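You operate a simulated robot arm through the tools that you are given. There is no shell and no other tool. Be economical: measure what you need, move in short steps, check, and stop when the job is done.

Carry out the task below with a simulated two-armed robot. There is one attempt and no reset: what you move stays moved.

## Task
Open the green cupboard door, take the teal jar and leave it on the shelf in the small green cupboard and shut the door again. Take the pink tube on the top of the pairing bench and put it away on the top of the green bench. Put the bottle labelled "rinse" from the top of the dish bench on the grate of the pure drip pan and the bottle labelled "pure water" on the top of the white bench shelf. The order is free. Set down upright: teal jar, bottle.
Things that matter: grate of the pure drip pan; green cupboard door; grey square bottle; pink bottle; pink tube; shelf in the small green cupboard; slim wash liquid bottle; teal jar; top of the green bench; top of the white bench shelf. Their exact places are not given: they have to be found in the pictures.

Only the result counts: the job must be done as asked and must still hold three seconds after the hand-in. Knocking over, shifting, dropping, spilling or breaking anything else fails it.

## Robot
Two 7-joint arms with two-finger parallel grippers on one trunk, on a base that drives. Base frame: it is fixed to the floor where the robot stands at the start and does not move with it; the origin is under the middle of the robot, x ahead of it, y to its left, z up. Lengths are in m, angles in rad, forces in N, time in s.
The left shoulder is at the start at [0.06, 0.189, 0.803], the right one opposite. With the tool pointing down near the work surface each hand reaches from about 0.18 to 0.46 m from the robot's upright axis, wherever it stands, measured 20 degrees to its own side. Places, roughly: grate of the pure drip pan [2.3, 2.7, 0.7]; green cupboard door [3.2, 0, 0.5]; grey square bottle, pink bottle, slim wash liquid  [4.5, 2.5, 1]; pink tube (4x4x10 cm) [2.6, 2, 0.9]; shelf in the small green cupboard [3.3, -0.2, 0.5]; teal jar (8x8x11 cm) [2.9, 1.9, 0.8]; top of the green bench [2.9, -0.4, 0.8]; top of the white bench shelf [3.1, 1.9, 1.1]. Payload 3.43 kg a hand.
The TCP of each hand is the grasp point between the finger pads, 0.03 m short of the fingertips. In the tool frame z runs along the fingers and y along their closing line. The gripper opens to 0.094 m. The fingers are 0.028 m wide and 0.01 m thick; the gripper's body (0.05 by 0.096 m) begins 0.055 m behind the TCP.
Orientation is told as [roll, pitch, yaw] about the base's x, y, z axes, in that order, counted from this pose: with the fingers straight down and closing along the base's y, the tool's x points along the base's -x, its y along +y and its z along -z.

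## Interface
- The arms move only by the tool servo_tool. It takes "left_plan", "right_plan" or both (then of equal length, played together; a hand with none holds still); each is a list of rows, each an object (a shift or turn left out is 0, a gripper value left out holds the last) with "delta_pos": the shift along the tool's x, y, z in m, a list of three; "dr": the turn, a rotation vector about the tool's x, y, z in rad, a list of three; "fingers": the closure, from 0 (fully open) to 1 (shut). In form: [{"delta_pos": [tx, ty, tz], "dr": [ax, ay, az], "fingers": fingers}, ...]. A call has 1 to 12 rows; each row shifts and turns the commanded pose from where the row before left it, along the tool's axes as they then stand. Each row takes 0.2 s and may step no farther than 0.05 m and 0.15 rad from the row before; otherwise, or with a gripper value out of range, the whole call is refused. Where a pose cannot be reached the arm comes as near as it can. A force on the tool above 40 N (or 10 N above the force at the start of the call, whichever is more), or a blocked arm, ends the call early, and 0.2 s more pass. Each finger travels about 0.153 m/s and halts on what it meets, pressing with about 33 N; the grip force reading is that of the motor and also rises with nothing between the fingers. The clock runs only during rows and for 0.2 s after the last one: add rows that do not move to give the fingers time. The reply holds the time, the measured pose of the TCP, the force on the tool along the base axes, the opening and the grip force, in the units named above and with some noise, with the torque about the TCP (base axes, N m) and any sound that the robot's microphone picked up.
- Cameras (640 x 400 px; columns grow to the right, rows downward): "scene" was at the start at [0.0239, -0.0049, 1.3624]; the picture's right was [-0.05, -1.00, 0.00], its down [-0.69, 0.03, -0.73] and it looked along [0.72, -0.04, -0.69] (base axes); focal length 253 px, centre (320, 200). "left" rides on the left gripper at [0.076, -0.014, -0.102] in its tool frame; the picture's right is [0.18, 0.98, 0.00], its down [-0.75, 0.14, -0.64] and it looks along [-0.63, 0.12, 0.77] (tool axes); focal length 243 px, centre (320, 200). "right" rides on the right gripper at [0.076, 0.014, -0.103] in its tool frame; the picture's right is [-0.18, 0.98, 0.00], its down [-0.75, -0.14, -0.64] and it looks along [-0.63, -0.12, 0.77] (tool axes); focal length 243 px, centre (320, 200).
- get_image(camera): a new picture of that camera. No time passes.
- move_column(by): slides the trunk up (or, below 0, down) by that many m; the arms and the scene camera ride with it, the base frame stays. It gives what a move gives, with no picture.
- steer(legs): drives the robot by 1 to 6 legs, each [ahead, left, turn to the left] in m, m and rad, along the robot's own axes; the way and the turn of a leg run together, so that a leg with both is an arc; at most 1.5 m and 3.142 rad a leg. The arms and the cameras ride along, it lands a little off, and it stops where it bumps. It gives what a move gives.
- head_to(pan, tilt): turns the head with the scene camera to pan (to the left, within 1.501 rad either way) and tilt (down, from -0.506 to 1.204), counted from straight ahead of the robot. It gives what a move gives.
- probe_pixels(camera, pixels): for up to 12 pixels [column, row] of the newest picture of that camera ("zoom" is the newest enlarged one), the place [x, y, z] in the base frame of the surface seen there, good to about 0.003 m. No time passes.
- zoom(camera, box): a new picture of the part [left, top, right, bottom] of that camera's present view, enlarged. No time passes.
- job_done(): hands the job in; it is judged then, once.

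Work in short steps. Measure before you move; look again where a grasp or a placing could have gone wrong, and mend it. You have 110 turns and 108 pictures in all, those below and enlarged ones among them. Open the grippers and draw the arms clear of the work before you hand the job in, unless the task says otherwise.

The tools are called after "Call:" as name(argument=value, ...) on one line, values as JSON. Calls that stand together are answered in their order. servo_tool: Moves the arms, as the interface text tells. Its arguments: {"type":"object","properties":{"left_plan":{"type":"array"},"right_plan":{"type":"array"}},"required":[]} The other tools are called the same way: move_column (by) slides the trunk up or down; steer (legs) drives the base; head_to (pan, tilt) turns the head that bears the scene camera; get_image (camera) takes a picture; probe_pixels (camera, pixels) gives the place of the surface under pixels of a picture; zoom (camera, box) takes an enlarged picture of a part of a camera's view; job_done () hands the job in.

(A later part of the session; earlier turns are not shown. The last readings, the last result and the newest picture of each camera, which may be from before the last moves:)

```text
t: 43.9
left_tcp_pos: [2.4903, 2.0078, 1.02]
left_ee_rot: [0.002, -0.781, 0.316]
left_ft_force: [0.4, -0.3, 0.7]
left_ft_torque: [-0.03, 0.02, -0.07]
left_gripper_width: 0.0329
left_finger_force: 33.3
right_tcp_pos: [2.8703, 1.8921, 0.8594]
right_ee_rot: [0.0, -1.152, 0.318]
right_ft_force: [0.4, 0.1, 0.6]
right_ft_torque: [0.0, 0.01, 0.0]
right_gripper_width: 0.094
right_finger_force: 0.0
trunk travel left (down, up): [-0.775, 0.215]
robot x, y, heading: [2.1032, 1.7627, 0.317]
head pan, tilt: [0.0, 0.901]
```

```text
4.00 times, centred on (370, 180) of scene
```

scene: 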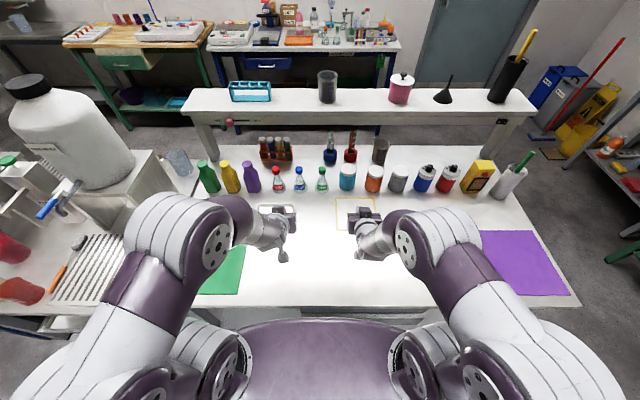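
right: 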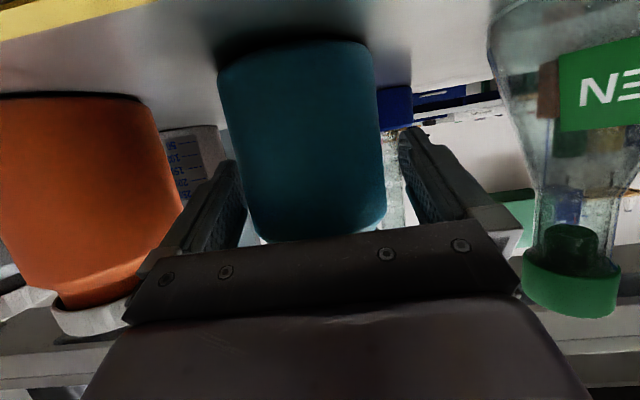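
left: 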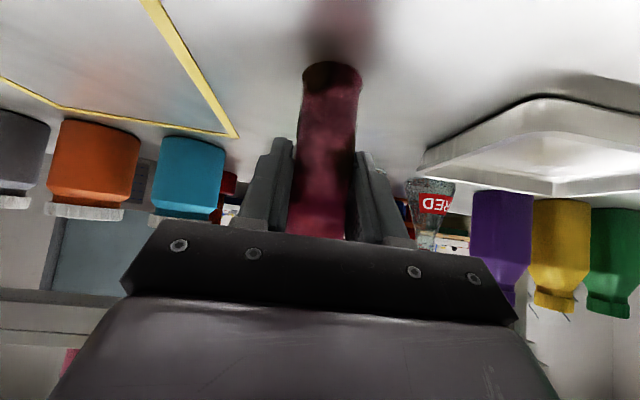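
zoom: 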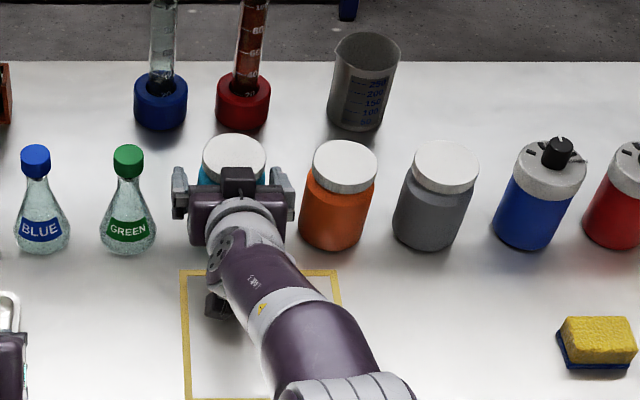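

Centred, no contact. I push 6 mm more and close, waiting longer.

Call:
servo_tool(right_plan=[{"delta_pos": [0, 0, 0.006]}, {"fingers": 0.3}, {"fingers": 1}, {"fingers": 1}, {}, {}])

Call:
servo_tool(right_plan=[{"delta_pos": [-0.0183, 0, -0.0082]}, {"delta_pos": [-0.0183, 0, -0.0082]}, {}])

Call:
get_image(camera="right")

```text
t: 45.2
left_tcp_pos: [2.4923, 2.0087, 1.0208]
left_ee_rot: [0.0, -0.78, 0.315]
left_ft_force: [0.1, -0.2, -1.0]
left_ft_torque: [-0.01, 0.02, -0.03]
left_gripper_width: 0.0329
left_finger_force: 33.2
right_tcp_pos: [2.875, 1.8918, 0.8578]
right_ee_rot: [0.001, -1.15, 0.315]
right_ft_force: [0.3, 0.2, -0.6]
right_ft_torque: [0.02, 0.02, -0.01]
right_gripper_width: 0.0744
right_finger_force: 33.0
trunk travel left (down, up): [-0.775, 0.215]
robot x, y, heading: [2.105, 1.7612, 0.317]
head pan, tilt: [0.0, 0.901]
```

```text
t: 45.6
left_tcp_pos: [2.4909, 2.0086, 1.0185]
left_ee_rot: [0.0, -0.781, 0.315]
left_ft_force: [-0.5, 0.0, 0.4]
left_ft_torque: [0.03, 0.0, 0.01]
left_gripper_width: 0.033
left_finger_force: 32.9
right_tcp_pos: [2.8675, 1.8888, 0.8434]
right_ee_rot: [-0.039, -1.108, 0.346]
right_ft_force: [0.9, 0.1, 0.5]
right_ft_torque: [-0.07, 0.13, 0.01]
right_gripper_width: 0.0744
right_finger_force: 33.4
right hand out of reach, approached as far as the arm can: row 1
trunk travel left (down, up): [-0.775, 0.215]
robot x, y, heading: [2.1023, 1.7614, 0.311]
head pan, tilt: [0.0, 0.901]
stopped in row 1 (right hand): the force on the tool passed its limit (the readings are from after the stop); the commanded pose is now the measured one
```

```text
73 pictures are left
```

right: 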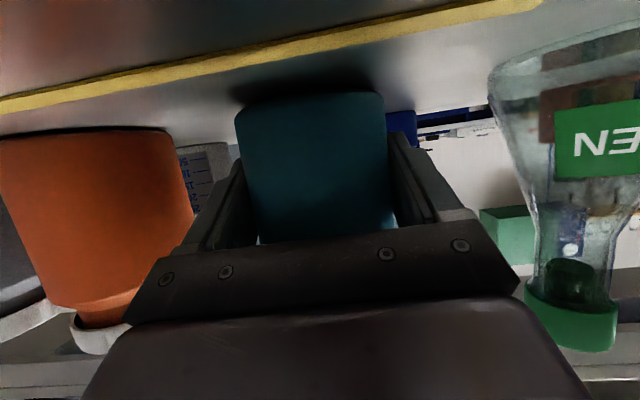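

The arm ran out of reach when lifting, but the jar is still gripped (0.0744). I lift with the trunk instead, first 3 cm.

Call:
move_column(by=0.03)

Call:
get_image(camera="right")

Call:
zoom(camera="scene", box=[290, 130, 450, 230])

```text
t: 46.4
left_tcp_pos: [2.4914, 2.0087, 1.0481]
left_ee_rot: [0.001, -0.778, 0.314]
left_ft_force: [-0.4, 0.7, -0.3]
left_ft_torque: [-0.02, -0.01, 0.02]
left_gripper_width: 0.0327
left_finger_force: 32.6
right_tcp_pos: [2.8694, 1.8879, 0.8736]
right_ee_rot: [-0.042, -1.104, 0.346]
right_ft_force: [0.3, 0.6, -0.4]
right_ft_torque: [-0.03, 0.05, -0.03]
right_gripper_width: 0.0746
right_finger_force: 32.7
trunk travel left (down, up): [-0.805, 0.185]
robot x, y, heading: [2.1054, 1.7639, 0.311]
head pan, tilt: [0.0, 0.901]
```

```text
72 pictures are left
```

right: 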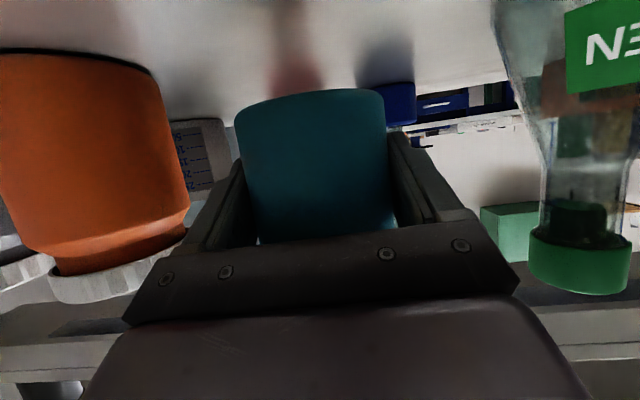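

```text
4.00 times, centred on (370, 180) of scene
```

zoom: 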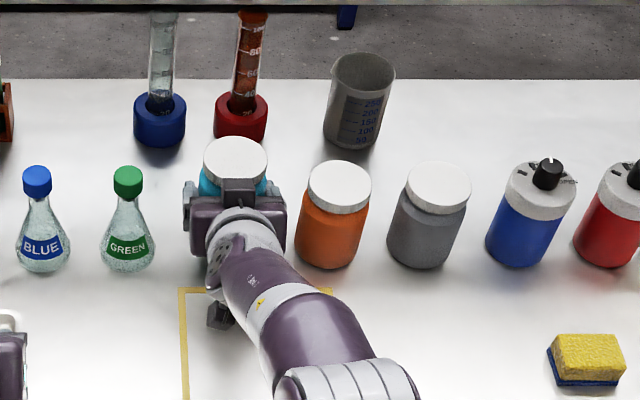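

The jar came up with the trunk. I raise 0.11 more and then drive straight back.

Call:
move_column(by=0.11)

Call:
steer(legs=[[-0.25, 0, 0]])

Call:
get_image(camera="scene")

Call:
get_image(camera="right")

```text
t: 47.8
left_tcp_pos: [2.4918, 2.0085, 1.1594]
left_ee_rot: [0.001, -0.78, 0.314]
left_ft_force: [-1.2, 0.1, -0.9]
left_ft_torque: [-0.06, -0.03, -0.03]
left_gripper_width: 0.0329
left_finger_force: 33.0
right_tcp_pos: [2.8679, 1.888, 0.9826]
right_ee_rot: [-0.041, -1.105, 0.346]
right_ft_force: [-0.3, 0.7, 1.3]
right_ft_torque: [-0.01, 0.07, -0.01]
right_gripper_width: 0.0746
right_finger_force: 32.9
trunk travel left (down, up): [-0.915, 0.075]
robot x, y, heading: [2.1049, 1.7612, 0.317]
head pan, tilt: [0.0, 0.901]
```

```text
t: 49.6
left_tcp_pos: [2.259, 1.9322, 1.1594]
left_ee_rot: [0.001, -0.779, 0.313]
left_ft_force: [0.4, 0.6, 0.0]
left_ft_torque: [0.04, 0.02, -0.02]
left_gripper_width: 0.0328
left_finger_force: 33.3
right_tcp_pos: [2.6344, 1.8105, 0.9823]
right_ee_rot: [-0.042, -1.106, 0.344]
right_ft_force: [0.3, 1.0, -0.4]
right_ft_torque: [0.02, 0.04, -0.04]
right_gripper_width: 0.0743
right_finger_force: 32.9
trunk travel left (down, up): [-0.915, 0.075]
robot x, y, heading: [1.8688, 1.6905, 0.312]
head pan, tilt: [0.0, 0.901]
```

```text
70 pictures are left
```

scene: 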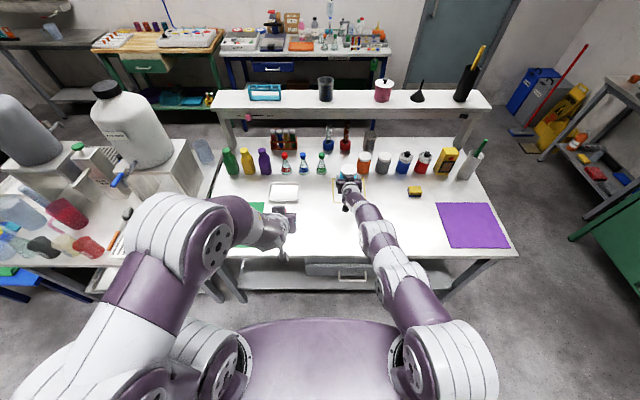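

```text
69 pictures are left
```

right: 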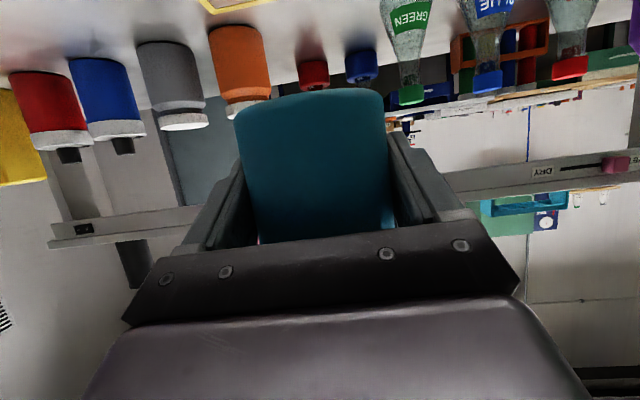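

The jar is held safely. I draw the right hand in by 0.2 m and then back off and turn toward the green bench.

Call:
servo_tool(right_plan=[{"delta_pos": [0.018, 0, -0.036]}, {"delta_pos": [0.018, 0, -0.036]}, {"delta_pos": [0.018, 0, -0.036]}, {"delta_pos": [0.018, 0, -0.036]}, {"delta_pos": [0.018, 0, -0.036]}])

Call:
steer(legs=[[-0.3, 0, 0], [0, 0, -1.88]])

Call:
head_to(pan=0.7, tilt=0.5)

Call:
get_image(camera="scene")

```text
t: 50.8
left_tcp_pos: [2.2563, 1.9321, 1.1608]
left_ee_rot: [0.0, -0.78, 0.314]
left_ft_force: [-0.4, -0.2, -0.8]
left_ft_torque: [-0.03, -0.01, 0.01]
left_gripper_width: 0.0329
left_finger_force: 32.8
right_tcp_pos: [2.5444, 1.7941, 0.9847]
right_ee_rot: [-0.055, -1.105, 0.354]
right_ft_force: [-0.6, -0.1, -0.7]
right_ft_torque: [0.04, 0.03, 0.05]
right_gripper_width: 0.074
right_finger_force: 33.3
right hand out of reach, approached as far as the arm can: row 2, 3, 4, 5
trunk travel left (down, up): [-0.915, 0.075]
robot x, y, heading: [1.8674, 1.6894, 0.313]
head pan, tilt: [0.0, 0.901]
```

```text
t: 57.4
left_tcp_pos: [1.6853, 1.1449, 1.1588]
left_ee_rot: [0.001, -0.78, -1.59]
left_ft_force: [-0.1, -0.1, 0.2]
left_ft_torque: [-0.02, -0.01, -0.03]
left_gripper_width: 0.0329
left_finger_force: 33.1
right_tcp_pos: [1.4611, 0.9196, 0.9847]
right_ee_rot: [-0.055, -1.105, -1.553]
right_ft_force: [-0.3, 0.3, -0.5]
right_ft_torque: [0.0, -0.01, 0.0]
right_gripper_width: 0.0744
right_finger_force: 33.1
trunk travel left (down, up): [-0.915, 0.075]
robot x, y, heading: [1.5812, 1.5908, -1.592]
head pan, tilt: [0.0, 0.901]
```

```text
t: 58.5
left_tcp_pos: [1.6843, 1.1453, 1.1604]
left_ee_rot: [0.0, -0.78, -1.591]
left_ft_force: [0.5, -0.5, -1.0]
left_ft_torque: [0.01, -0.01, 0.02]
left_gripper_width: 0.0329
left_finger_force: 33.5
right_tcp_pos: [1.4602, 0.9188, 0.9846]
right_ee_rot: [-0.056, -1.105, -1.555]
right_ft_force: [1.0, -0.7, -0.8]
right_ft_torque: [0.0, 0.0, -0.01]
right_gripper_width: 0.0743
right_finger_force: 33.5
trunk travel left (down, up): [-0.915, 0.075]
robot x, y, heading: [1.5798, 1.5936, -1.589]
head pan, tilt: [0.7, 0.499]
```

```text
68 pictures are left
```

scene: 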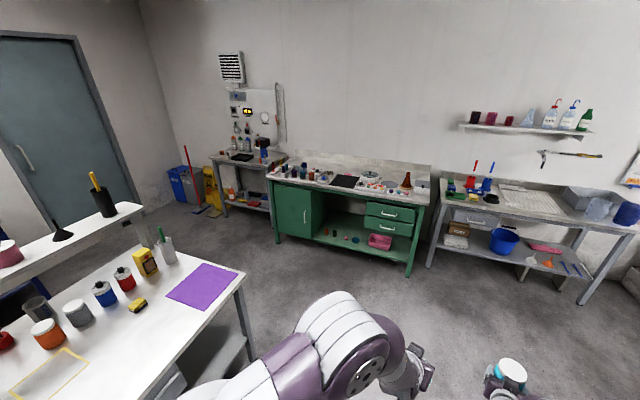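

Good view of the green bench; I zoom in on it and probe the door and top.

Call:
zoom(camera="scene", box=[255, 140, 447, 260])

Call:
probe_pixels(camera="zoom", pixels=[[72, 140], [72, 300], [222, 175], [225, 290], [165, 245], [165, 250], [340, 150], [440, 140], [560, 210], [60, 115], [480, 170], [300, 140]])

```text
3.33 times, centred on (351, 200) of scene
```

zoom: 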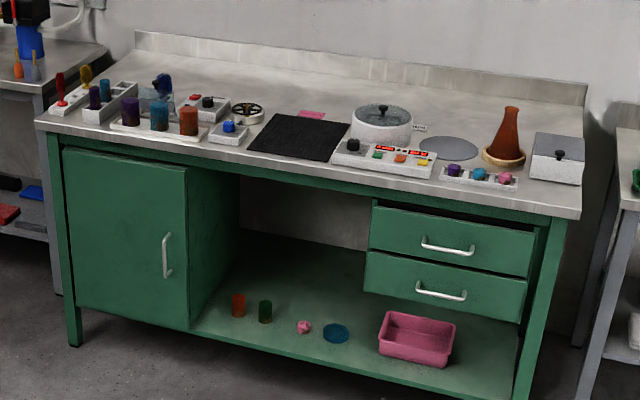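

```text
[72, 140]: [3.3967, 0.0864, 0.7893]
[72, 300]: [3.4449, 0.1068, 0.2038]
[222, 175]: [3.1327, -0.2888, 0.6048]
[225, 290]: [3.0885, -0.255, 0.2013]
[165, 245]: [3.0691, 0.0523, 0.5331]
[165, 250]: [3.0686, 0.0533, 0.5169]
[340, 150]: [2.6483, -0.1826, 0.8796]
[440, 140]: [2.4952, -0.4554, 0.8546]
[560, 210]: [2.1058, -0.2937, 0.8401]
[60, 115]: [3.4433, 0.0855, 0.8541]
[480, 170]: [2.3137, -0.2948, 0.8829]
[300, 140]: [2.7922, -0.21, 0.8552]
```

Handle at about (3.07,0.05,0.52), hinge on the far side (x≈3.44). I probe the front edge line and free places on the top.

Call:
probe_pixels(camera="zoom", pixels=[[40, 122], [150, 142], [300, 172], [450, 197], [575, 217], [300, 85], [450, 100], [240, 75], [165, 235], [167, 275], [175, 180], [185, 300]])

```text
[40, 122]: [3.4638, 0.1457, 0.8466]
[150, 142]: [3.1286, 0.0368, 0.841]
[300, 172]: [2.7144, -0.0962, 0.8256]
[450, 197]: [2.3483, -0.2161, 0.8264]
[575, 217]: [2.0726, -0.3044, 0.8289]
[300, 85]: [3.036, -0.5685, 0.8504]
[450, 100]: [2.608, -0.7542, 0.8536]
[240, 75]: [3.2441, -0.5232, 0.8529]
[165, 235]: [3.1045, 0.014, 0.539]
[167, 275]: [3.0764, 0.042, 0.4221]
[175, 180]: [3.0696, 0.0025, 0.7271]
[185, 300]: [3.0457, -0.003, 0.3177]
```

The bench front line points along (0.951,0.308); facing it means heading −1.258. I drive to about 0.75 m in front of it and look closer.

Call:
steer(legs=[[0.7, 0, 0], [0.15, 0.95, 0.33]])

Call:
head_to(pan=0.2, tilt=0.75)

Call:
get_image(camera="scene")

```text
t: 66.9
left_tcp_pos: [2.7459, 0.4956, 1.1606]
left_ee_rot: [0.001, -0.78, -1.176]
left_ft_force: [-7.3, -2.8, -1.1]
left_ft_torque: [0.12, -0.43, 0.39]
left_gripper_width: 0.0329
left_finger_force: 33.1
right_tcp_pos: [2.6307, 0.1988, 0.9842]
right_ee_rot: [-0.056, -1.106, -1.139]
right_ft_force: [-5.1, 1.4, 1.2]
right_ft_torque: [0.08, -0.07, 0.28]
right_gripper_width: 0.0741
right_finger_force: 33.1
trunk travel left (down, up): [-0.915, 0.075]
robot x, y, heading: [2.4698, 0.8649, -1.175]
head pan, tilt: [0.7, 0.499]
```

```text
t: 67.8
left_tcp_pos: [2.7447, 0.4938, 1.1583]
left_ee_rot: [0.003, -0.78, -1.178]
left_ft_force: [0.5, -0.4, 0.2]
left_ft_torque: [0.01, -0.03, -0.02]
left_gripper_width: 0.0328
left_finger_force: 33.1
right_tcp_pos: [2.6301, 0.1986, 0.9834]
right_ee_rot: [-0.053, -1.105, -1.139]
right_ft_force: [0.0, 0.7, -1.4]
right_ft_torque: [-0.02, 0.01, -0.01]
right_gripper_width: 0.0742
right_finger_force: 33.1
trunk travel left (down, up): [-0.915, 0.075]
robot x, y, heading: [2.4682, 0.8644, -1.18]
head pan, tilt: [0.201, 0.75]
```

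```text
66 pictures are left
```

scene: 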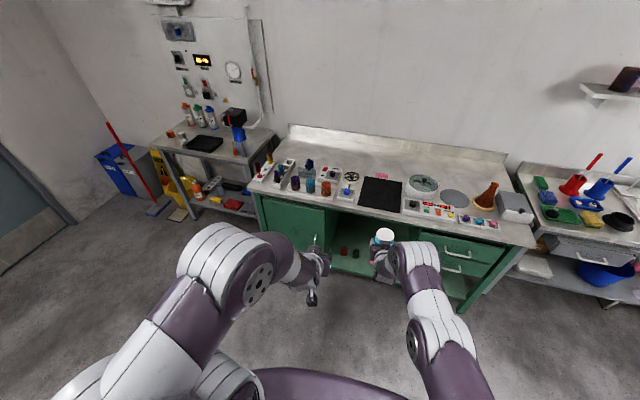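

No bump; robot is 0.99 m from the bench front. I zoom on the top to choose a free spot for the tube.

Call:
zoom(camera="scene", box=[240, 110, 540, 297])

Call:
probe_pixels(camera="zoom", pixels=[[255, 135], [390, 185], [400, 105], [340, 160], [230, 160], [365, 230], [560, 255], [240, 200], [280, 250], [110, 330], [160, 290]])

```text
2.13 times, centred on (390, 204) of scene
```

zoom: 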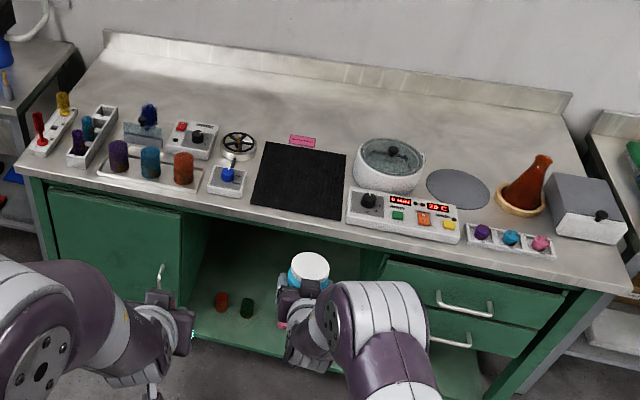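

```text
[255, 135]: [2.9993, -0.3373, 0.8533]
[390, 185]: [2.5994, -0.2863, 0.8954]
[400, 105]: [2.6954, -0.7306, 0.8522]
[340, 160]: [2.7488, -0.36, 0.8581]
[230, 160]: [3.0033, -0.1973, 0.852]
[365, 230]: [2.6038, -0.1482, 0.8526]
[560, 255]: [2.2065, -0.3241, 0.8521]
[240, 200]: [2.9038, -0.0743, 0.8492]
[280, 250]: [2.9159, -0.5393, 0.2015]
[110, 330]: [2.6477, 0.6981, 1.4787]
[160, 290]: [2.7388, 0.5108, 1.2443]
```

Free space around (2.99,−0.396) behind the small items suits the tube. I raise the trunk 0.07 for clearance, square up to the bench and drive in.

Call:
move_column(by=0.07)

Call:
steer(legs=[[0, 0, -0.08], [0.67, 0.02, 0]])

Call:
head_to(pan=0.1, tilt=0.9)

Call:
get_image(camera="scene")

```text
t: 68.9
left_tcp_pos: [2.744, 0.4944, 1.2301]
left_ee_rot: [-0.001, -0.779, -1.179]
left_ft_force: [0.0, 0.5, 0.3]
left_ft_torque: [0.02, -0.02, 0.0]
left_gripper_width: 0.0328
left_finger_force: 33.2
right_tcp_pos: [2.6304, 0.1979, 1.0535]
right_ee_rot: [-0.057, -1.105, -1.137]
right_ft_force: [0.0, 0.6, -1.3]
right_ft_torque: [0.0, 0.02, 0.01]
right_gripper_width: 0.0743
right_finger_force: 33.6
trunk travel left (down, up): [-0.985, 0.005]
robot x, y, heading: [2.4692, 0.8644, -1.175]
head pan, tilt: [0.201, 0.75]
```

```text
t: 73.2
left_tcp_pos: [2.9441, -0.1634, 1.2288]
left_ee_rot: [0.0, -0.781, -1.257]
left_ft_force: [0.4, 0.0, 0.0]
left_ft_torque: [0.02, -0.01, 0.01]
left_gripper_width: 0.0326
left_finger_force: 32.7
right_tcp_pos: [2.8071, -0.4505, 1.0543]
right_ee_rot: [-0.054, -1.106, -1.218]
right_ft_force: [-0.9, -0.2, -0.2]
right_ft_torque: [-0.02, -0.03, 0.01]
right_gripper_width: 0.0742
right_finger_force: 33.4
trunk travel left (down, up): [-0.985, 0.005]
robot x, y, heading: [2.7021, 0.2236, -1.257]
head pan, tilt: [0.201, 0.75]
```

```text
t: 73.8
left_tcp_pos: [2.9442, -0.1649, 1.2284]
left_ee_rot: [-0.001, -0.777, -1.256]
left_ft_force: [0.6, -0.1, -0.2]
left_ft_torque: [0.01, 0.01, -0.01]
left_gripper_width: 0.0329
left_finger_force: 32.6
right_tcp_pos: [2.8067, -0.4512, 1.0548]
right_ee_rot: [-0.056, -1.104, -1.216]
right_ft_force: [0.4, 0.1, -0.4]
right_ft_torque: [-0.01, -0.01, 0.0]
right_gripper_width: 0.0745
right_finger_force: 33.2
trunk travel left (down, up): [-0.985, 0.005]
robot x, y, heading: [2.7025, 0.2235, -1.258]
head pan, tilt: [0.099, 0.901]
```

```text
64 pictures are left
```

scene: 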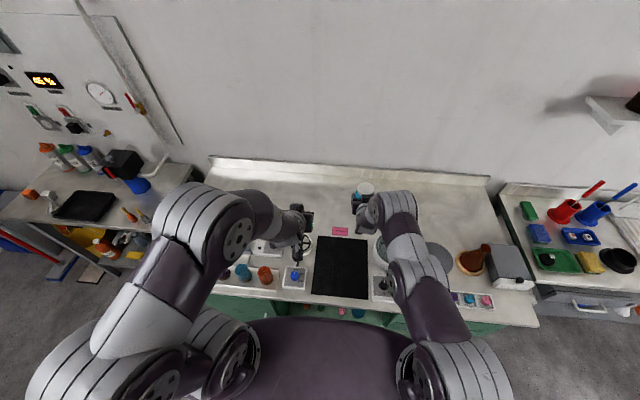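

I zoom to verify the free spot, probing candidates near (320,215).

Call:
zoom(camera="scene", box=[240, 165, 400, 265])

Call:
probe_pixels(camera="zoom", pixels=[[330, 200], [330, 150], [270, 310], [265, 285], [375, 255], [425, 255], [300, 120], [400, 200]])

```text
4.00 times, centred on (320, 215) of scene
```

zoom: 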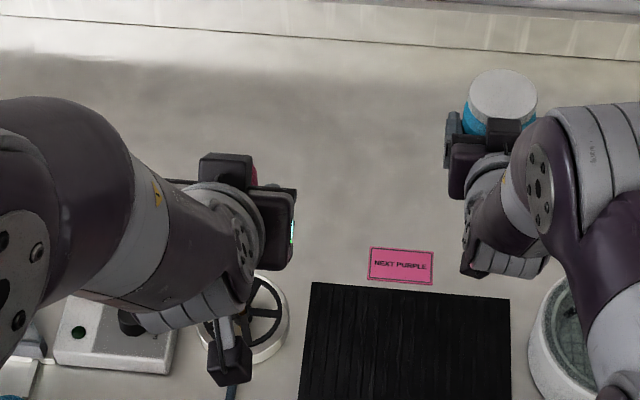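

```text
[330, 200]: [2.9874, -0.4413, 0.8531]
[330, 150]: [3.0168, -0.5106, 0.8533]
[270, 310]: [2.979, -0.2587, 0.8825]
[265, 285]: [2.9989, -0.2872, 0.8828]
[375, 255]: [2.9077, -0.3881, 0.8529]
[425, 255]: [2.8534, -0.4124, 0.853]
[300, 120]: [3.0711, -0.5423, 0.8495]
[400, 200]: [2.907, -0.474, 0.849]
```

Spot (2.99,−0.44) is clear. I move the left hand forward 0.276 and right 0.04, then part of the way down.

Call:
servo_tool(left_plan=[{"delta_pos": [-0.028, -0.006, 0.028]}, {"delta_pos": [-0.028, -0.006, 0.028]}, {"delta_pos": [-0.028, -0.006, 0.028]}, {"delta_pos": [-0.028, -0.006, 0.028]}, {"delta_pos": [-0.028, -0.006, 0.028]}, {"delta_pos": [-0.028, -0.006, 0.028]}, {"delta_pos": [-0.027, -0.005, 0.027]}, {"delta_pos": [0.032, 0, 0.032]}, {"delta_pos": [0.032, 0, 0.032]}, {"delta_pos": [0.032, 0, 0.032]}, {"delta_pos": [0.032, 0, 0.032]}, {"delta_pos": [0.032, 0, 0.032]}])

Call:
get_image(camera="left")

```text
t: 76.5
left_tcp_pos: [2.9908, -0.4403, 1.0033]
left_ee_rot: [-0.001, -0.782, -1.255]
left_ft_force: [0.3, -1.5, 0.1]
left_ft_torque: [0.01, 0.0, -0.04]
left_gripper_width: 0.0327
left_finger_force: 32.8
right_tcp_pos: [2.8084, -0.4509, 1.053]
right_ee_rot: [-0.054, -1.103, -1.218]
right_ft_force: [-0.1, 0.9, -0.8]
right_ft_torque: [0.01, 0.01, -0.02]
right_gripper_width: 0.0742
right_finger_force: 32.2
trunk travel left (down, up): [-0.985, 0.005]
robot x, y, heading: [2.7002, 0.2277, -1.258]
head pan, tilt: [0.099, 0.901]
```

```text
62 pictures are left
```

left: 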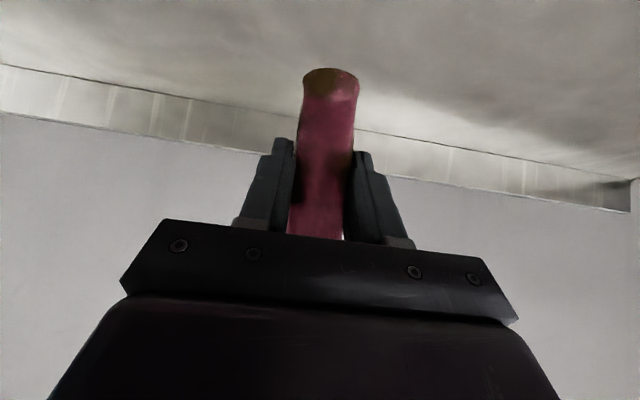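

Now down 0.088 to TCP z≈0.915.

Call:
servo_tool(left_plan=[{"delta_pos": [0.03, 0, 0.03]}, {"delta_pos": [0.02, 0, 0.02]}, {"delta_pos": [0.01, 0, 0.01]}, {"delta_pos": [0.0025, 0, 0.0025]}, {}])

Call:
get_image(camera="left")

```text
t: 77.8
left_tcp_pos: [2.9871, -0.4295, 0.9776]
left_ee_rot: [-0.007, -0.803, -1.253]
left_ft_force: [0.9, 0.3, -0.8]
left_ft_torque: [0.03, 0.06, -0.01]
left_gripper_width: 0.033
left_finger_force: 33.2
left hand out of reach, approached as far as the arm can: row 1, 2, 3
right_tcp_pos: [2.8074, -0.451, 1.0538]
right_ee_rot: [-0.057, -1.105, -1.217]
right_ft_force: [0.8, -0.9, -0.8]
right_ft_torque: [-0.01, 0.05, -0.01]
right_gripper_width: 0.0742
right_finger_force: 32.7
trunk travel left (down, up): [-0.985, 0.005]
robot x, y, heading: [2.7029, 0.227, -1.261]
head pan, tilt: [0.099, 0.901]
stopped in row 5 (left hand): the arm was blocked; the commanded pose is now the measured one
```

```text
61 pictures are left
```

left: 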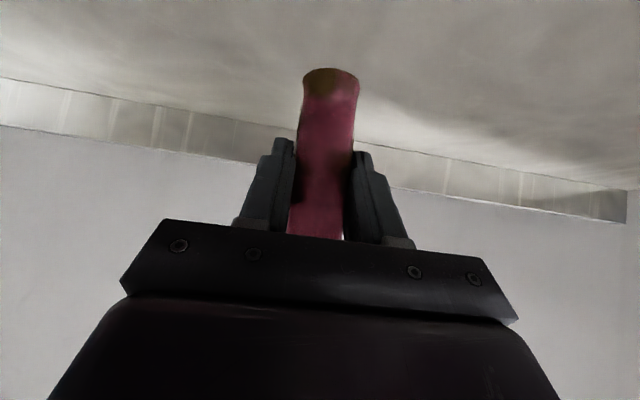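

The arm is at its limit, so I lower with the trunk: −0.061 to bring the tube almost to the top.

Call:
move_column(by=-0.061)

Call:
get_image(camera="left")

```text
t: 78.9
left_tcp_pos: [2.9878, -0.4305, 0.9204]
left_ee_rot: [-0.011, -0.811, -1.25]
left_ft_force: [0.1, 0.0, -0.7]
left_ft_torque: [-0.02, -0.01, -0.04]
left_gripper_width: 0.033
left_finger_force: 32.8
right_tcp_pos: [2.8075, -0.4497, 0.9934]
right_ee_rot: [-0.056, -1.105, -1.218]
right_ft_force: [-0.6, 0.0, 0.0]
right_ft_torque: [0.02, -0.03, 0.0]
right_gripper_width: 0.0741
right_finger_force: 32.7
trunk travel left (down, up): [-0.924, 0.066]
robot x, y, heading: [2.7028, 0.2256, -1.258]
head pan, tilt: [0.099, 0.901]
```

```text
60 pictures are left
```

left: 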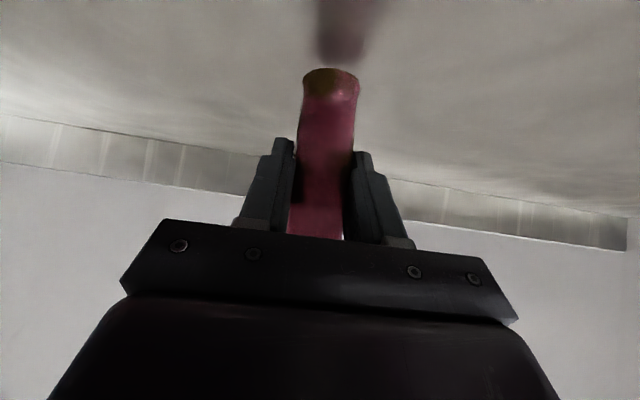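

About 8 mm remain. I undo the 0.03 tilt and lower a further 8 mm by the trunk.

Call:
servo_tool(left_plan=[{"dr": [0, 0.03, 0]}, {}])

Call:
move_column(by=-0.009)

Call:
get_image(camera="left")

```text
t: 79.5
left_tcp_pos: [2.9876, -0.4264, 0.9164]
left_ee_rot: [-0.007, -0.773, -1.254]
left_ft_force: [0.3, 0.4, -0.6]
left_ft_torque: [-0.03, -0.01, -0.01]
left_gripper_width: 0.0329
left_finger_force: 33.2
right_tcp_pos: [2.8061, -0.4514, 0.9932]
right_ee_rot: [-0.054, -1.103, -1.218]
right_ft_force: [-0.2, -0.2, -1.2]
right_ft_torque: [0.0, -0.01, 0.03]
right_gripper_width: 0.0744
right_finger_force: 33.3
trunk travel left (down, up): [-0.924, 0.066]
robot x, y, heading: [2.7001, 0.2253, -1.257]
head pan, tilt: [0.099, 0.901]
```

```text
t: 80.0
left_tcp_pos: [2.9873, -0.4278, 0.9082]
left_ee_rot: [-0.007, -0.775, -1.252]
left_ft_force: [0.4, -0.7, 4.3]
left_ft_torque: [0.04, -0.01, -0.01]
left_gripper_width: 0.0327
left_finger_force: 32.7
right_tcp_pos: [2.807, -0.4497, 0.9854]
right_ee_rot: [-0.055, -1.105, -1.218]
right_ft_force: [0.1, 0.8, -0.1]
right_ft_torque: [0.0, 0.01, -0.02]
right_gripper_width: 0.0744
right_finger_force: 33.0
trunk travel left (down, up): [-0.915, 0.075]
robot x, y, heading: [2.6995, 0.227, -1.253]
head pan, tilt: [0.099, 0.901]
```

```text
59 pictures are left
```

left: 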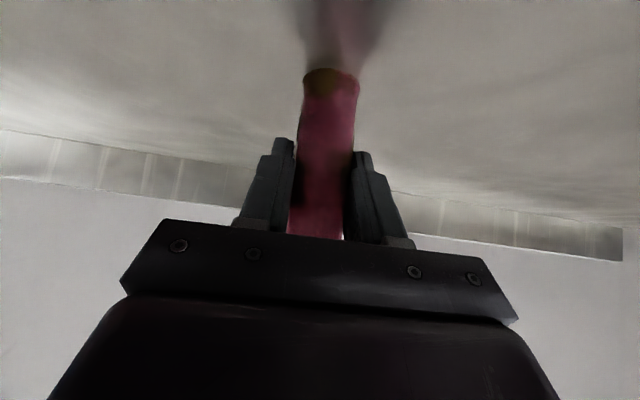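

Contact (4.3 N up). I release and back straight out along the fingers.

Call:
servo_tool(left_plan=[{"fingers": 0.75}, {"fingers": 0.4}, {"fingers": 0}, {"fingers": 0}, {"delta_pos": [0, 0, -0.03]}, {"delta_pos": [0, 0, -0.04]}, {"delta_pos": [0, 0, -0.04]}, {"delta_pos": [0, 0, -0.04]}, {"delta_pos": [0, 0, -0.04]}, {"delta_pos": [-0.02, 0, -0.04]}])

Call:
get_image(camera="scene")

```text
t: 82.2
left_tcp_pos: [2.9446, -0.2854, 1.0868]
left_ee_rot: [-0.007, -0.775, -1.253]
left_ft_force: [-0.4, -0.3, 0.4]
left_ft_torque: [-0.04, 0.01, -0.04]
left_gripper_width: 0.0943
left_finger_force: 0.3
right_tcp_pos: [2.8062, -0.4496, 0.9845]
right_ee_rot: [-0.056, -1.107, -1.215]
right_ft_force: [0.2, -0.4, -0.9]
right_ft_torque: [0.04, 0.0, -0.01]
right_gripper_width: 0.0743
right_finger_force: 33.2
trunk travel left (down, up): [-0.915, 0.075]
robot x, y, heading: [2.7022, 0.2246, -1.261]
head pan, tilt: [0.099, 0.901]
```

```text
58 pictures are left
```

scene: 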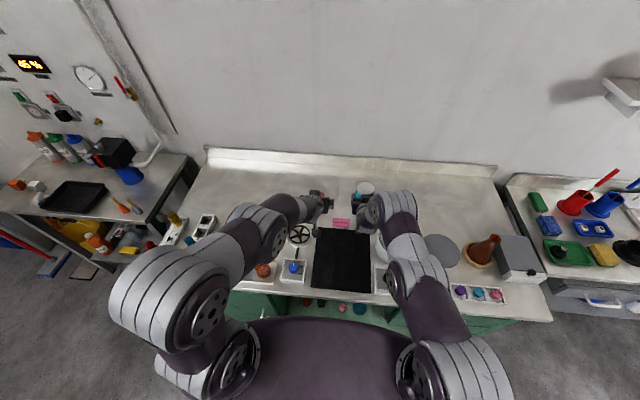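

I raise the trunk again for clearance and back away 0.45 m, then check the tube.

Call:
move_column(by=0.07)

Call:
steer(legs=[[-0.42, 0, 0]])

Call:
head_to(pan=0.35, tilt=0.8)

Call:
get_image(camera="scene")

```text
t: 83.3
left_tcp_pos: [2.9455, -0.2868, 1.1563]
left_ee_rot: [-0.007, -0.773, -1.254]
left_ft_force: [-0.3, 0.1, 0.3]
left_ft_torque: [0.0, -0.02, 0.01]
left_gripper_width: 0.0941
left_finger_force: 0.1
right_tcp_pos: [2.8063, -0.4502, 1.0536]
right_ee_rot: [-0.055, -1.105, -1.217]
right_ft_force: [0.0, 0.0, -0.8]
right_ft_torque: [0.01, -0.01, 0.01]
right_gripper_width: 0.0742
right_finger_force: 33.4
trunk travel left (down, up): [-0.985, 0.005]
robot x, y, heading: [2.7031, 0.2222, -1.258]
head pan, tilt: [0.099, 0.901]
```

```text
t: 85.9
left_tcp_pos: [2.8158, 0.1138, 1.1558]
left_ee_rot: [-0.007, -0.773, -1.251]
left_ft_force: [-0.1, 0.2, 0.0]
left_ft_torque: [0.0, -0.04, 0.02]
left_gripper_width: 0.0937
left_finger_force: 0.1
right_tcp_pos: [2.678, -0.0493, 1.0526]
right_ee_rot: [-0.057, -1.103, -1.215]
right_ft_force: [-0.3, 0.5, -1.2]
right_ft_torque: [-0.01, 0.0, 0.01]
right_gripper_width: 0.0744
right_finger_force: 33.3
trunk travel left (down, up): [-0.985, 0.005]
robot x, y, heading: [2.5674, 0.627, -1.255]
head pan, tilt: [0.099, 0.901]
```

```text
t: 86.7
left_tcp_pos: [2.8152, 0.1149, 1.1559]
left_ee_rot: [-0.005, -0.774, -1.249]
left_ft_force: [0.0, -0.2, 0.8]
left_ft_torque: [-0.02, 0.03, -0.01]
left_gripper_width: 0.094
left_finger_force: 0.0
right_tcp_pos: [2.6794, -0.0501, 1.0537]
right_ee_rot: [-0.056, -1.105, -1.215]
right_ft_force: [-0.7, 0.7, -0.1]
right_ft_torque: [-0.01, -0.01, -0.01]
right_gripper_width: 0.0743
right_finger_force: 33.2
trunk travel left (down, up): [-0.985, 0.005]
robot x, y, heading: [2.5692, 0.6245, -1.26]
head pan, tilt: [0.351, 0.799]
```

```text
57 pictures are left
```

scene: 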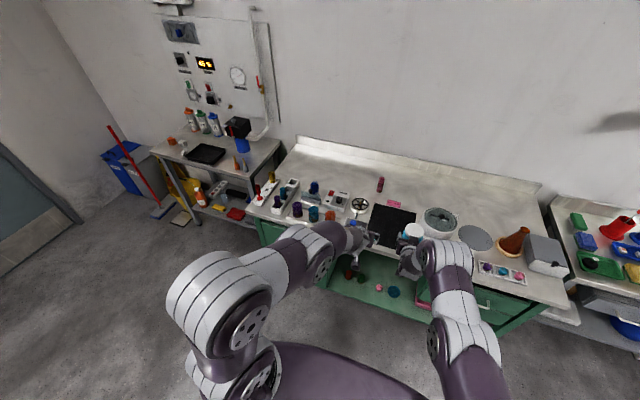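

The pink tube stands at (380,184). Next the door: I draw the jar hand up and in, and bring the left hand forward and flat for the vertical handle.

Call:
servo_tool(right_plan=[{"delta_pos": [-0.0133, 0, -0.0403]}, {"delta_pos": [-0.0133, 0, -0.0403]}, {"delta_pos": [-0.0133, 0, -0.0403]}, {"delta_pos": [-0.0133, 0, -0.0403]}, {"delta_pos": [-0.0133, 0, -0.0403]}, {}, {}, {}, {}], left_plan=[{"delta_pos": [-0.0265, 0, 0.0265]}, {"delta_pos": [-0.0265, 0, 0.0265]}, {"delta_pos": [-0.0265, 0, 0.0265]}, {"delta_pos": [-0.0265, 0, 0.0265]}, {"dr": [0, -0.14, 0]}, {"dr": [0, -0.14, 0]}, {"dr": [0, -0.14, 0]}, {"dr": [0, -0.14, 0]}, {"dr": [0, -0.14, 0]}])

```text
t: 88.7
left_tcp_pos: [2.8686, -0.0256, 1.1541]
left_ee_rot: [0.078, -1.394, -1.303]
left_ft_force: [0.0, 1.0, 0.4]
left_ft_torque: [0.0, 0.03, -0.02]
left_gripper_width: 0.0942
left_finger_force: 0.1
left hand out of reach, approached as far as the arm can: row 7
right_tcp_pos: [2.676, -0.0439, 1.0614]
right_ee_rot: [-0.075, -1.103, -1.197]
right_ft_force: [0.7, 0.4, -0.9]
right_ft_torque: [-0.04, -0.01, -0.01]
right_gripper_width: 0.0743
right_finger_force: 33.1
right hand out of reach, approached as far as the arm can: row 1, 2, 3, 4, 5
trunk travel left (down, up): [-0.985, 0.005]
robot x, y, heading: [2.5708, 0.6227, -1.257]
head pan, tilt: [0.351, 0.799]
```

The right hand is stuck in a joint limit near its old pose. I move its commanded pose forward again (so purely above it) to let it free itself.

Call:
servo_tool(right_plan=[{"delta_pos": [-0.018, 0, 0.0357]}, {"delta_pos": [-0.018, 0, 0.0357]}, {"delta_pos": [-0.018, 0, 0.0357]}, {"delta_pos": [-0.018, 0, 0.0357]}, {}])

Call:
get_image(camera="scene")

```text
t: 89.9
left_tcp_pos: [2.8686, -0.0255, 1.1525]
left_ee_rot: [0.078, -1.392, -1.304]
left_ft_force: [-0.2, 0.1, -1.0]
left_ft_torque: [0.03, -0.02, 0.0]
left_gripper_width: 0.0939
left_finger_force: 0.0
right_tcp_pos: [2.7055, -0.1502, 1.0765]
right_ee_rot: [-0.056, -1.101, -1.215]
right_ft_force: [0.4, -0.7, -1.1]
right_ft_torque: [-0.03, 0.04, 0.01]
right_gripper_width: 0.0743
right_finger_force: 33.4
right hand out of reach, approached as far as the arm can: row 3, 4
trunk travel left (down, up): [-0.985, 0.005]
robot x, y, heading: [2.5683, 0.6291, -1.257]
head pan, tilt: [0.351, 0.799]
```

```text
56 pictures are left
```

scene: 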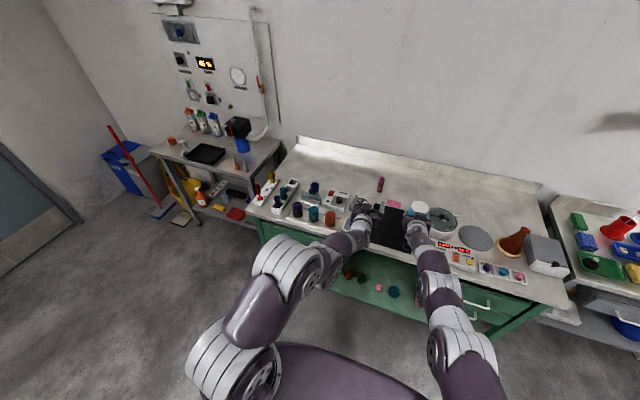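

The arm follows only from its clamped pose. The jar is lidded, so I let it tilt slightly in transit: pitch back to about −0.7, then retract.

Call:
servo_tool(right_plan=[{"dr": [0, 0.14, 0]}, {"dr": [0, 0.14, 0]}, {"dr": [0, 0.14, 0]}, {"delta_pos": [0.015, 0, -0.04]}, {"delta_pos": [0.015, 0, -0.04]}, {"delta_pos": [0.015, 0, -0.04]}, {"delta_pos": [0.015, 0, -0.04]}, {"delta_pos": [0.015, 0, -0.04]}, {"delta_pos": [0.015, 0, -0.04]}, {}])

Call:
get_image(camera="right")

```text
t: 92.1
left_tcp_pos: [2.8689, -0.0257, 1.1533]
left_ee_rot: [0.078, -1.391, -1.305]
left_ft_force: [-1.0, -0.4, 0.8]
left_ft_torque: [0.02, 0.01, -0.01]
left_gripper_width: 0.094
left_finger_force: 0.0
right_tcp_pos: [2.6397, 0.101, 1.1518]
right_ee_rot: [-0.077, -0.9, -1.237]
right_ft_force: [-0.1, 0.2, -0.9]
right_ft_torque: [0.01, 0.01, 0.0]
right_gripper_width: 0.0742
right_finger_force: 32.8
right hand out of reach, approached as far as the arm can: row 1, 2, 3
trunk travel left (down, up): [-0.985, 0.005]
robot x, y, heading: [2.5709, 0.6288, -1.257]
head pan, tilt: [0.351, 0.799]
```

```text
55 pictures are left
```

right: 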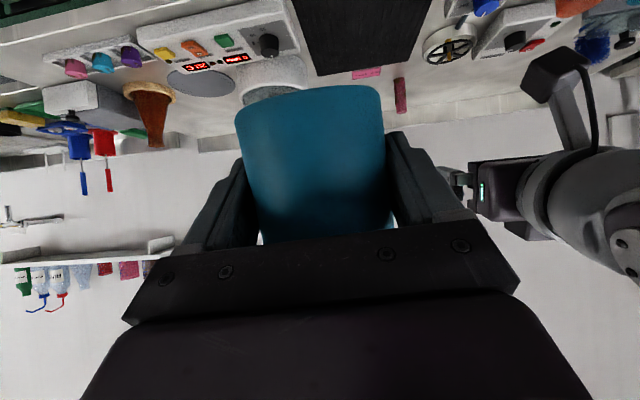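

Now the jar hand is drawn in. I shift the robot to face the handle (back 0.07, left 0.21), then lower the trunk so the left hand comes to handle height.

Call:
steer(legs=[[-0.075, 0.213, 0]])

Call:
move_column(by=-0.3)

Call:
get_image(camera="left")

Call:
get_image(camera="scene")

```text
t: 93.8
left_tcp_pos: [3.0409, 0.1069, 1.152]
left_ee_rot: [0.088, -1.391, -1.321]
left_ft_force: [-0.4, 0.0, 0.3]
left_ft_torque: [0.02, 0.02, 0.03]
left_gripper_width: 0.0939
left_finger_force: 0.0
right_tcp_pos: [2.8134, 0.236, 1.1517]
right_ee_rot: [-0.076, -0.9, -1.242]
right_ft_force: [-0.6, 0.0, -0.6]
right_ft_torque: [0.04, 0.0, 0.02]
right_gripper_width: 0.0744
right_finger_force: 32.6
trunk travel left (down, up): [-0.985, 0.005]
robot x, y, heading: [2.7488, 0.7599, -1.262]
head pan, tilt: [0.351, 0.799]
```

```text
t: 96.8
left_tcp_pos: [3.0439, 0.1088, 0.8533]
left_ee_rot: [0.079, -1.392, -1.31]
left_ft_force: [0.4, 0.0, 0.0]
left_ft_torque: [0.01, -0.01, -0.02]
left_gripper_width: 0.0941
left_finger_force: 0.1
right_tcp_pos: [2.8141, 0.2377, 0.8511]
right_ee_rot: [-0.076, -0.9, -1.241]
right_ft_force: [0.7, 0.3, -0.2]
right_ft_torque: [0.0, 0.01, -0.02]
right_gripper_width: 0.0743
right_finger_force: 32.8
trunk travel left (down, up): [-0.685, 0.305]
robot x, y, heading: [2.7482, 0.763, -1.261]
head pan, tilt: [0.351, 0.799]
```

```text
54 pictures are left
```

left: 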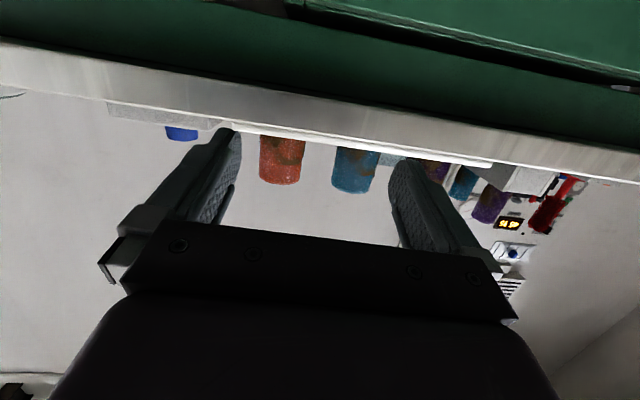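

```text
53 pictures are left
```

scene: 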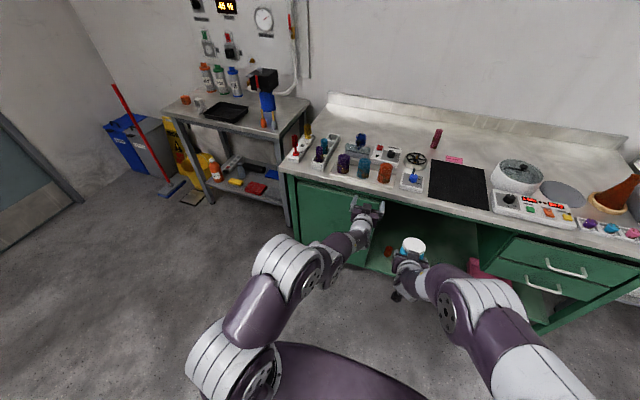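

On target laterally (u≈0.377 vs handle 0.383). I lower 0.36 more.

Call:
move_column(by=-0.355)

Call:
get_image(camera="left")

Call:
zoom(camera="scene", box=[240, 150, 480, 300])

```text
t: 100.2
left_tcp_pos: [3.0429, 0.1083, 0.4977]
left_ee_rot: [0.08, -1.393, -1.309]
left_ft_force: [1.2, 0.6, -0.1]
left_ft_torque: [0.02, -0.03, 0.01]
left_gripper_width: 0.094
left_finger_force: 0.1
right_tcp_pos: [2.8148, 0.2379, 0.4975]
right_ee_rot: [-0.077, -0.902, -1.241]
right_ft_force: [-0.7, -0.2, -0.1]
right_ft_torque: [-0.01, 0.01, -0.02]
right_gripper_width: 0.0744
right_finger_force: 32.8
trunk travel left (down, up): [-0.33, 0.66]
robot x, y, heading: [2.7509, 0.7594, -1.257]
head pan, tilt: [0.351, 0.799]
```

```text
52 pictures are left
```

left: 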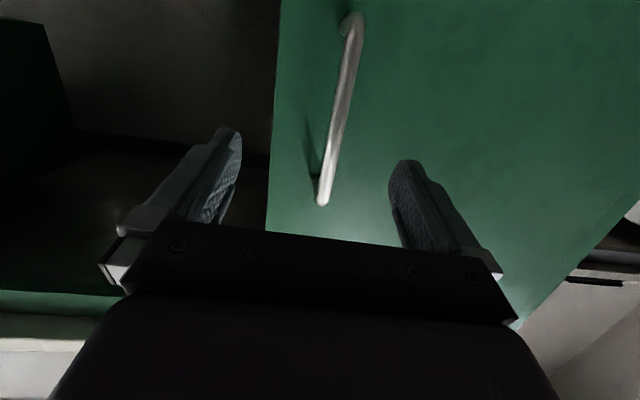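

```text
2.67 times, centred on (360, 225) of scene
```

zoom: 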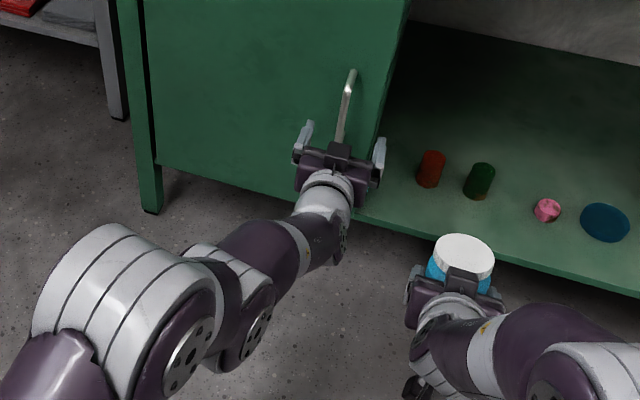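

The handle lies between the fingers in the left view, bar from (352,25) to (322,200). I probe it exactly.

Call:
probe_pixels(camera="left", pixels=[[354, 25], [344, 80], [335, 130], [326, 180], [322, 200], [290, 100], [272, 150], [500, 100], [560, 280], [620, 200]])

```text
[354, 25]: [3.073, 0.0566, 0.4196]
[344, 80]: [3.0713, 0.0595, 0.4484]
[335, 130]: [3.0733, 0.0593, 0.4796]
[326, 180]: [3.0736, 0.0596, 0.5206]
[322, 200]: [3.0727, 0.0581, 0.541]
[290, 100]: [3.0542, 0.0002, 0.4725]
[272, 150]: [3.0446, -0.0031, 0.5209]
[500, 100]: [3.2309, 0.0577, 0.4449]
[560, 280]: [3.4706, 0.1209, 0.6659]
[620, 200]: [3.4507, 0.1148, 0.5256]
```

Bar centre ≈(3.0745,0.052), z 0.42–0.54, standing 0.04 off the door. I move 0.011 left, 0.055 forward and grip.

Call:
servo_tool(left_plan=[{"delta_pos": [0, 0.011, 0]}, {"delta_pos": [0, 0, 0.028]}, {"delta_pos": [0, 0, 0.028]}, {}, {"fingers": 1}, {"fingers": 1}, {"fingers": 1}, {}])

Call:
get_image(camera="left")

```text
t: 102.0
left_tcp_pos: [3.0725, 0.0618, 0.486]
left_ee_rot: [0.087, -1.391, -1.321]
left_ft_force: [-15.7, 18.3, 1.1]
left_ft_torque: [-0.2, -0.18, -0.05]
left_gripper_width: 0.0131
left_finger_force: 45.1
right_tcp_pos: [2.8144, 0.2393, 0.4976]
right_ee_rot: [-0.077, -0.903, -1.242]
right_ft_force: [0.6, 0.2, -0.9]
right_ft_torque: [0.02, 0.01, 0.02]
right_gripper_width: 0.0743
right_finger_force: 32.7
trunk travel left (down, up): [-0.33, 0.66]
robot x, y, heading: [2.7465, 0.7626, -1.258]
head pan, tilt: [0.351, 0.799]
```

```text
50 pictures are left
```

left: 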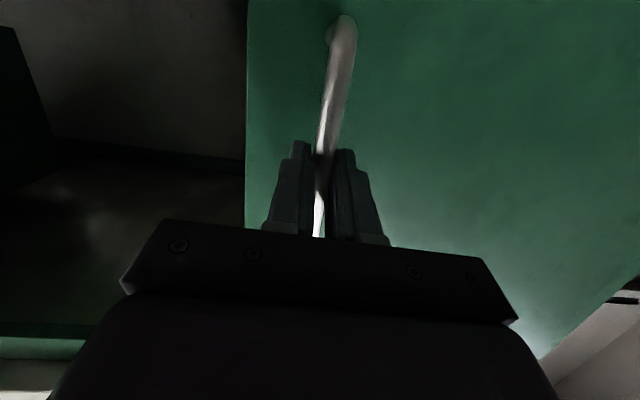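

Gripped (0.013). I pull the door open along its arc, about 20°, turning the hand slightly with it.

Call:
servo_tool(left_plan=[{"delta_pos": [0, 0.003, -0.0322], "dr": [0.06, 0, 0]}, {"delta_pos": [0, 0.0044, -0.0325], "dr": [0.06, 0, 0]}, {"delta_pos": [0, 0.005, -0.0323], "dr": [0.06, 0, 0]}, {"delta_pos": [0, 0.006, -0.032], "dr": [0.06, 0, 0]}, {}])

Call:
get_image(camera="scene")

```text
t: 102.6
left_tcp_pos: [3.0691, 0.1084, 0.4884]
left_ee_rot: [-0.003, -1.375, -1.269]
left_ft_force: [7.1, 1.3, -7.7]
left_ft_torque: [0.34, 0.04, 0.26]
left_gripper_width: 0.0117
left_finger_force: 44.7
left hand out of reach, approached as far as the arm can: row 2
right_tcp_pos: [2.8178, 0.2378, 0.495]
right_ee_rot: [-0.077, -0.9, -1.238]
right_ft_force: [0.2, 0.2, -0.9]
right_ft_torque: [-0.03, -0.03, 0.02]
right_gripper_width: 0.0743
right_finger_force: 33.0
trunk travel left (down, up): [-0.33, 0.66]
robot x, y, heading: [2.7513, 0.7581, -1.252]
head pan, tilt: [0.351, 0.799]
stopped in row 2 (left hand): the force on the tool passed its limit (the readings are from after the stop); the commanded pose is now the measured one
```

```text
49 pictures are left
```

scene: 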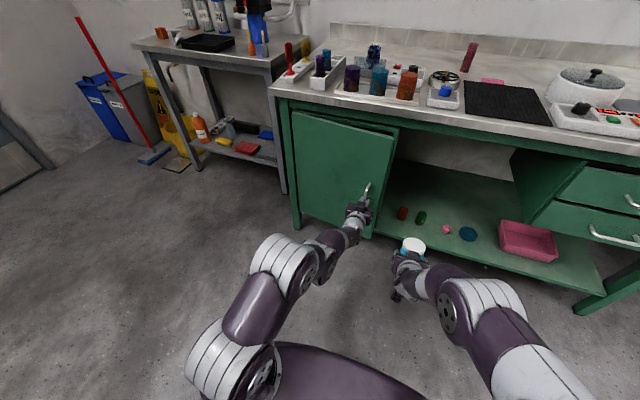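

The door opened a few degrees; the arm can't retract further flat, so I pull with the base: back 0.10, left 0.03.

Call:
steer(legs=[[-0.1, 0.03, 0]])

Call:
get_image(camera="scene")

```text
t: 103.6
left_tcp_pos: [3.0729, 0.1729, 0.4885]
left_ee_rot: [0.0, -1.377, -1.263]
left_ft_force: [2.0, 0.4, -3.9]
left_ft_torque: [-0.43, -0.16, 0.22]
left_gripper_width: 0.0118
left_finger_force: 45.5
right_tcp_pos: [2.8181, 0.2999, 0.4971]
right_ee_rot: [-0.076, -0.902, -1.234]
right_ft_force: [-0.1, -0.7, -0.7]
right_ft_torque: [-0.02, 0.04, 0.01]
right_gripper_width: 0.0742
right_finger_force: 32.6
trunk travel left (down, up): [-0.33, 0.66]
robot x, y, heading: [2.7472, 0.8243, -1.249]
head pan, tilt: [0.351, 0.799]
stopped in leg 1: the force on the tool passed its limit (the readings are from after the stop); the commanded pose is now the measured one
```

```text
48 pictures are left
```

scene: 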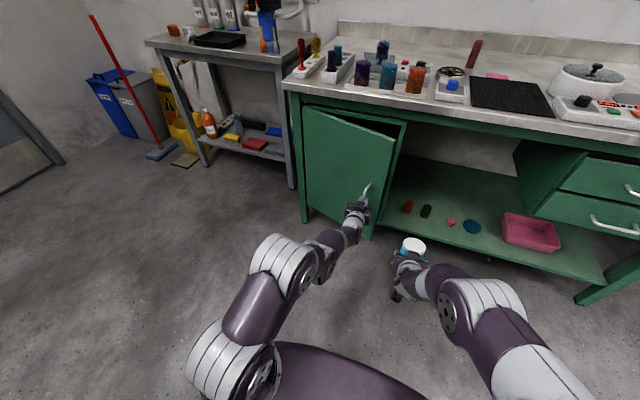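

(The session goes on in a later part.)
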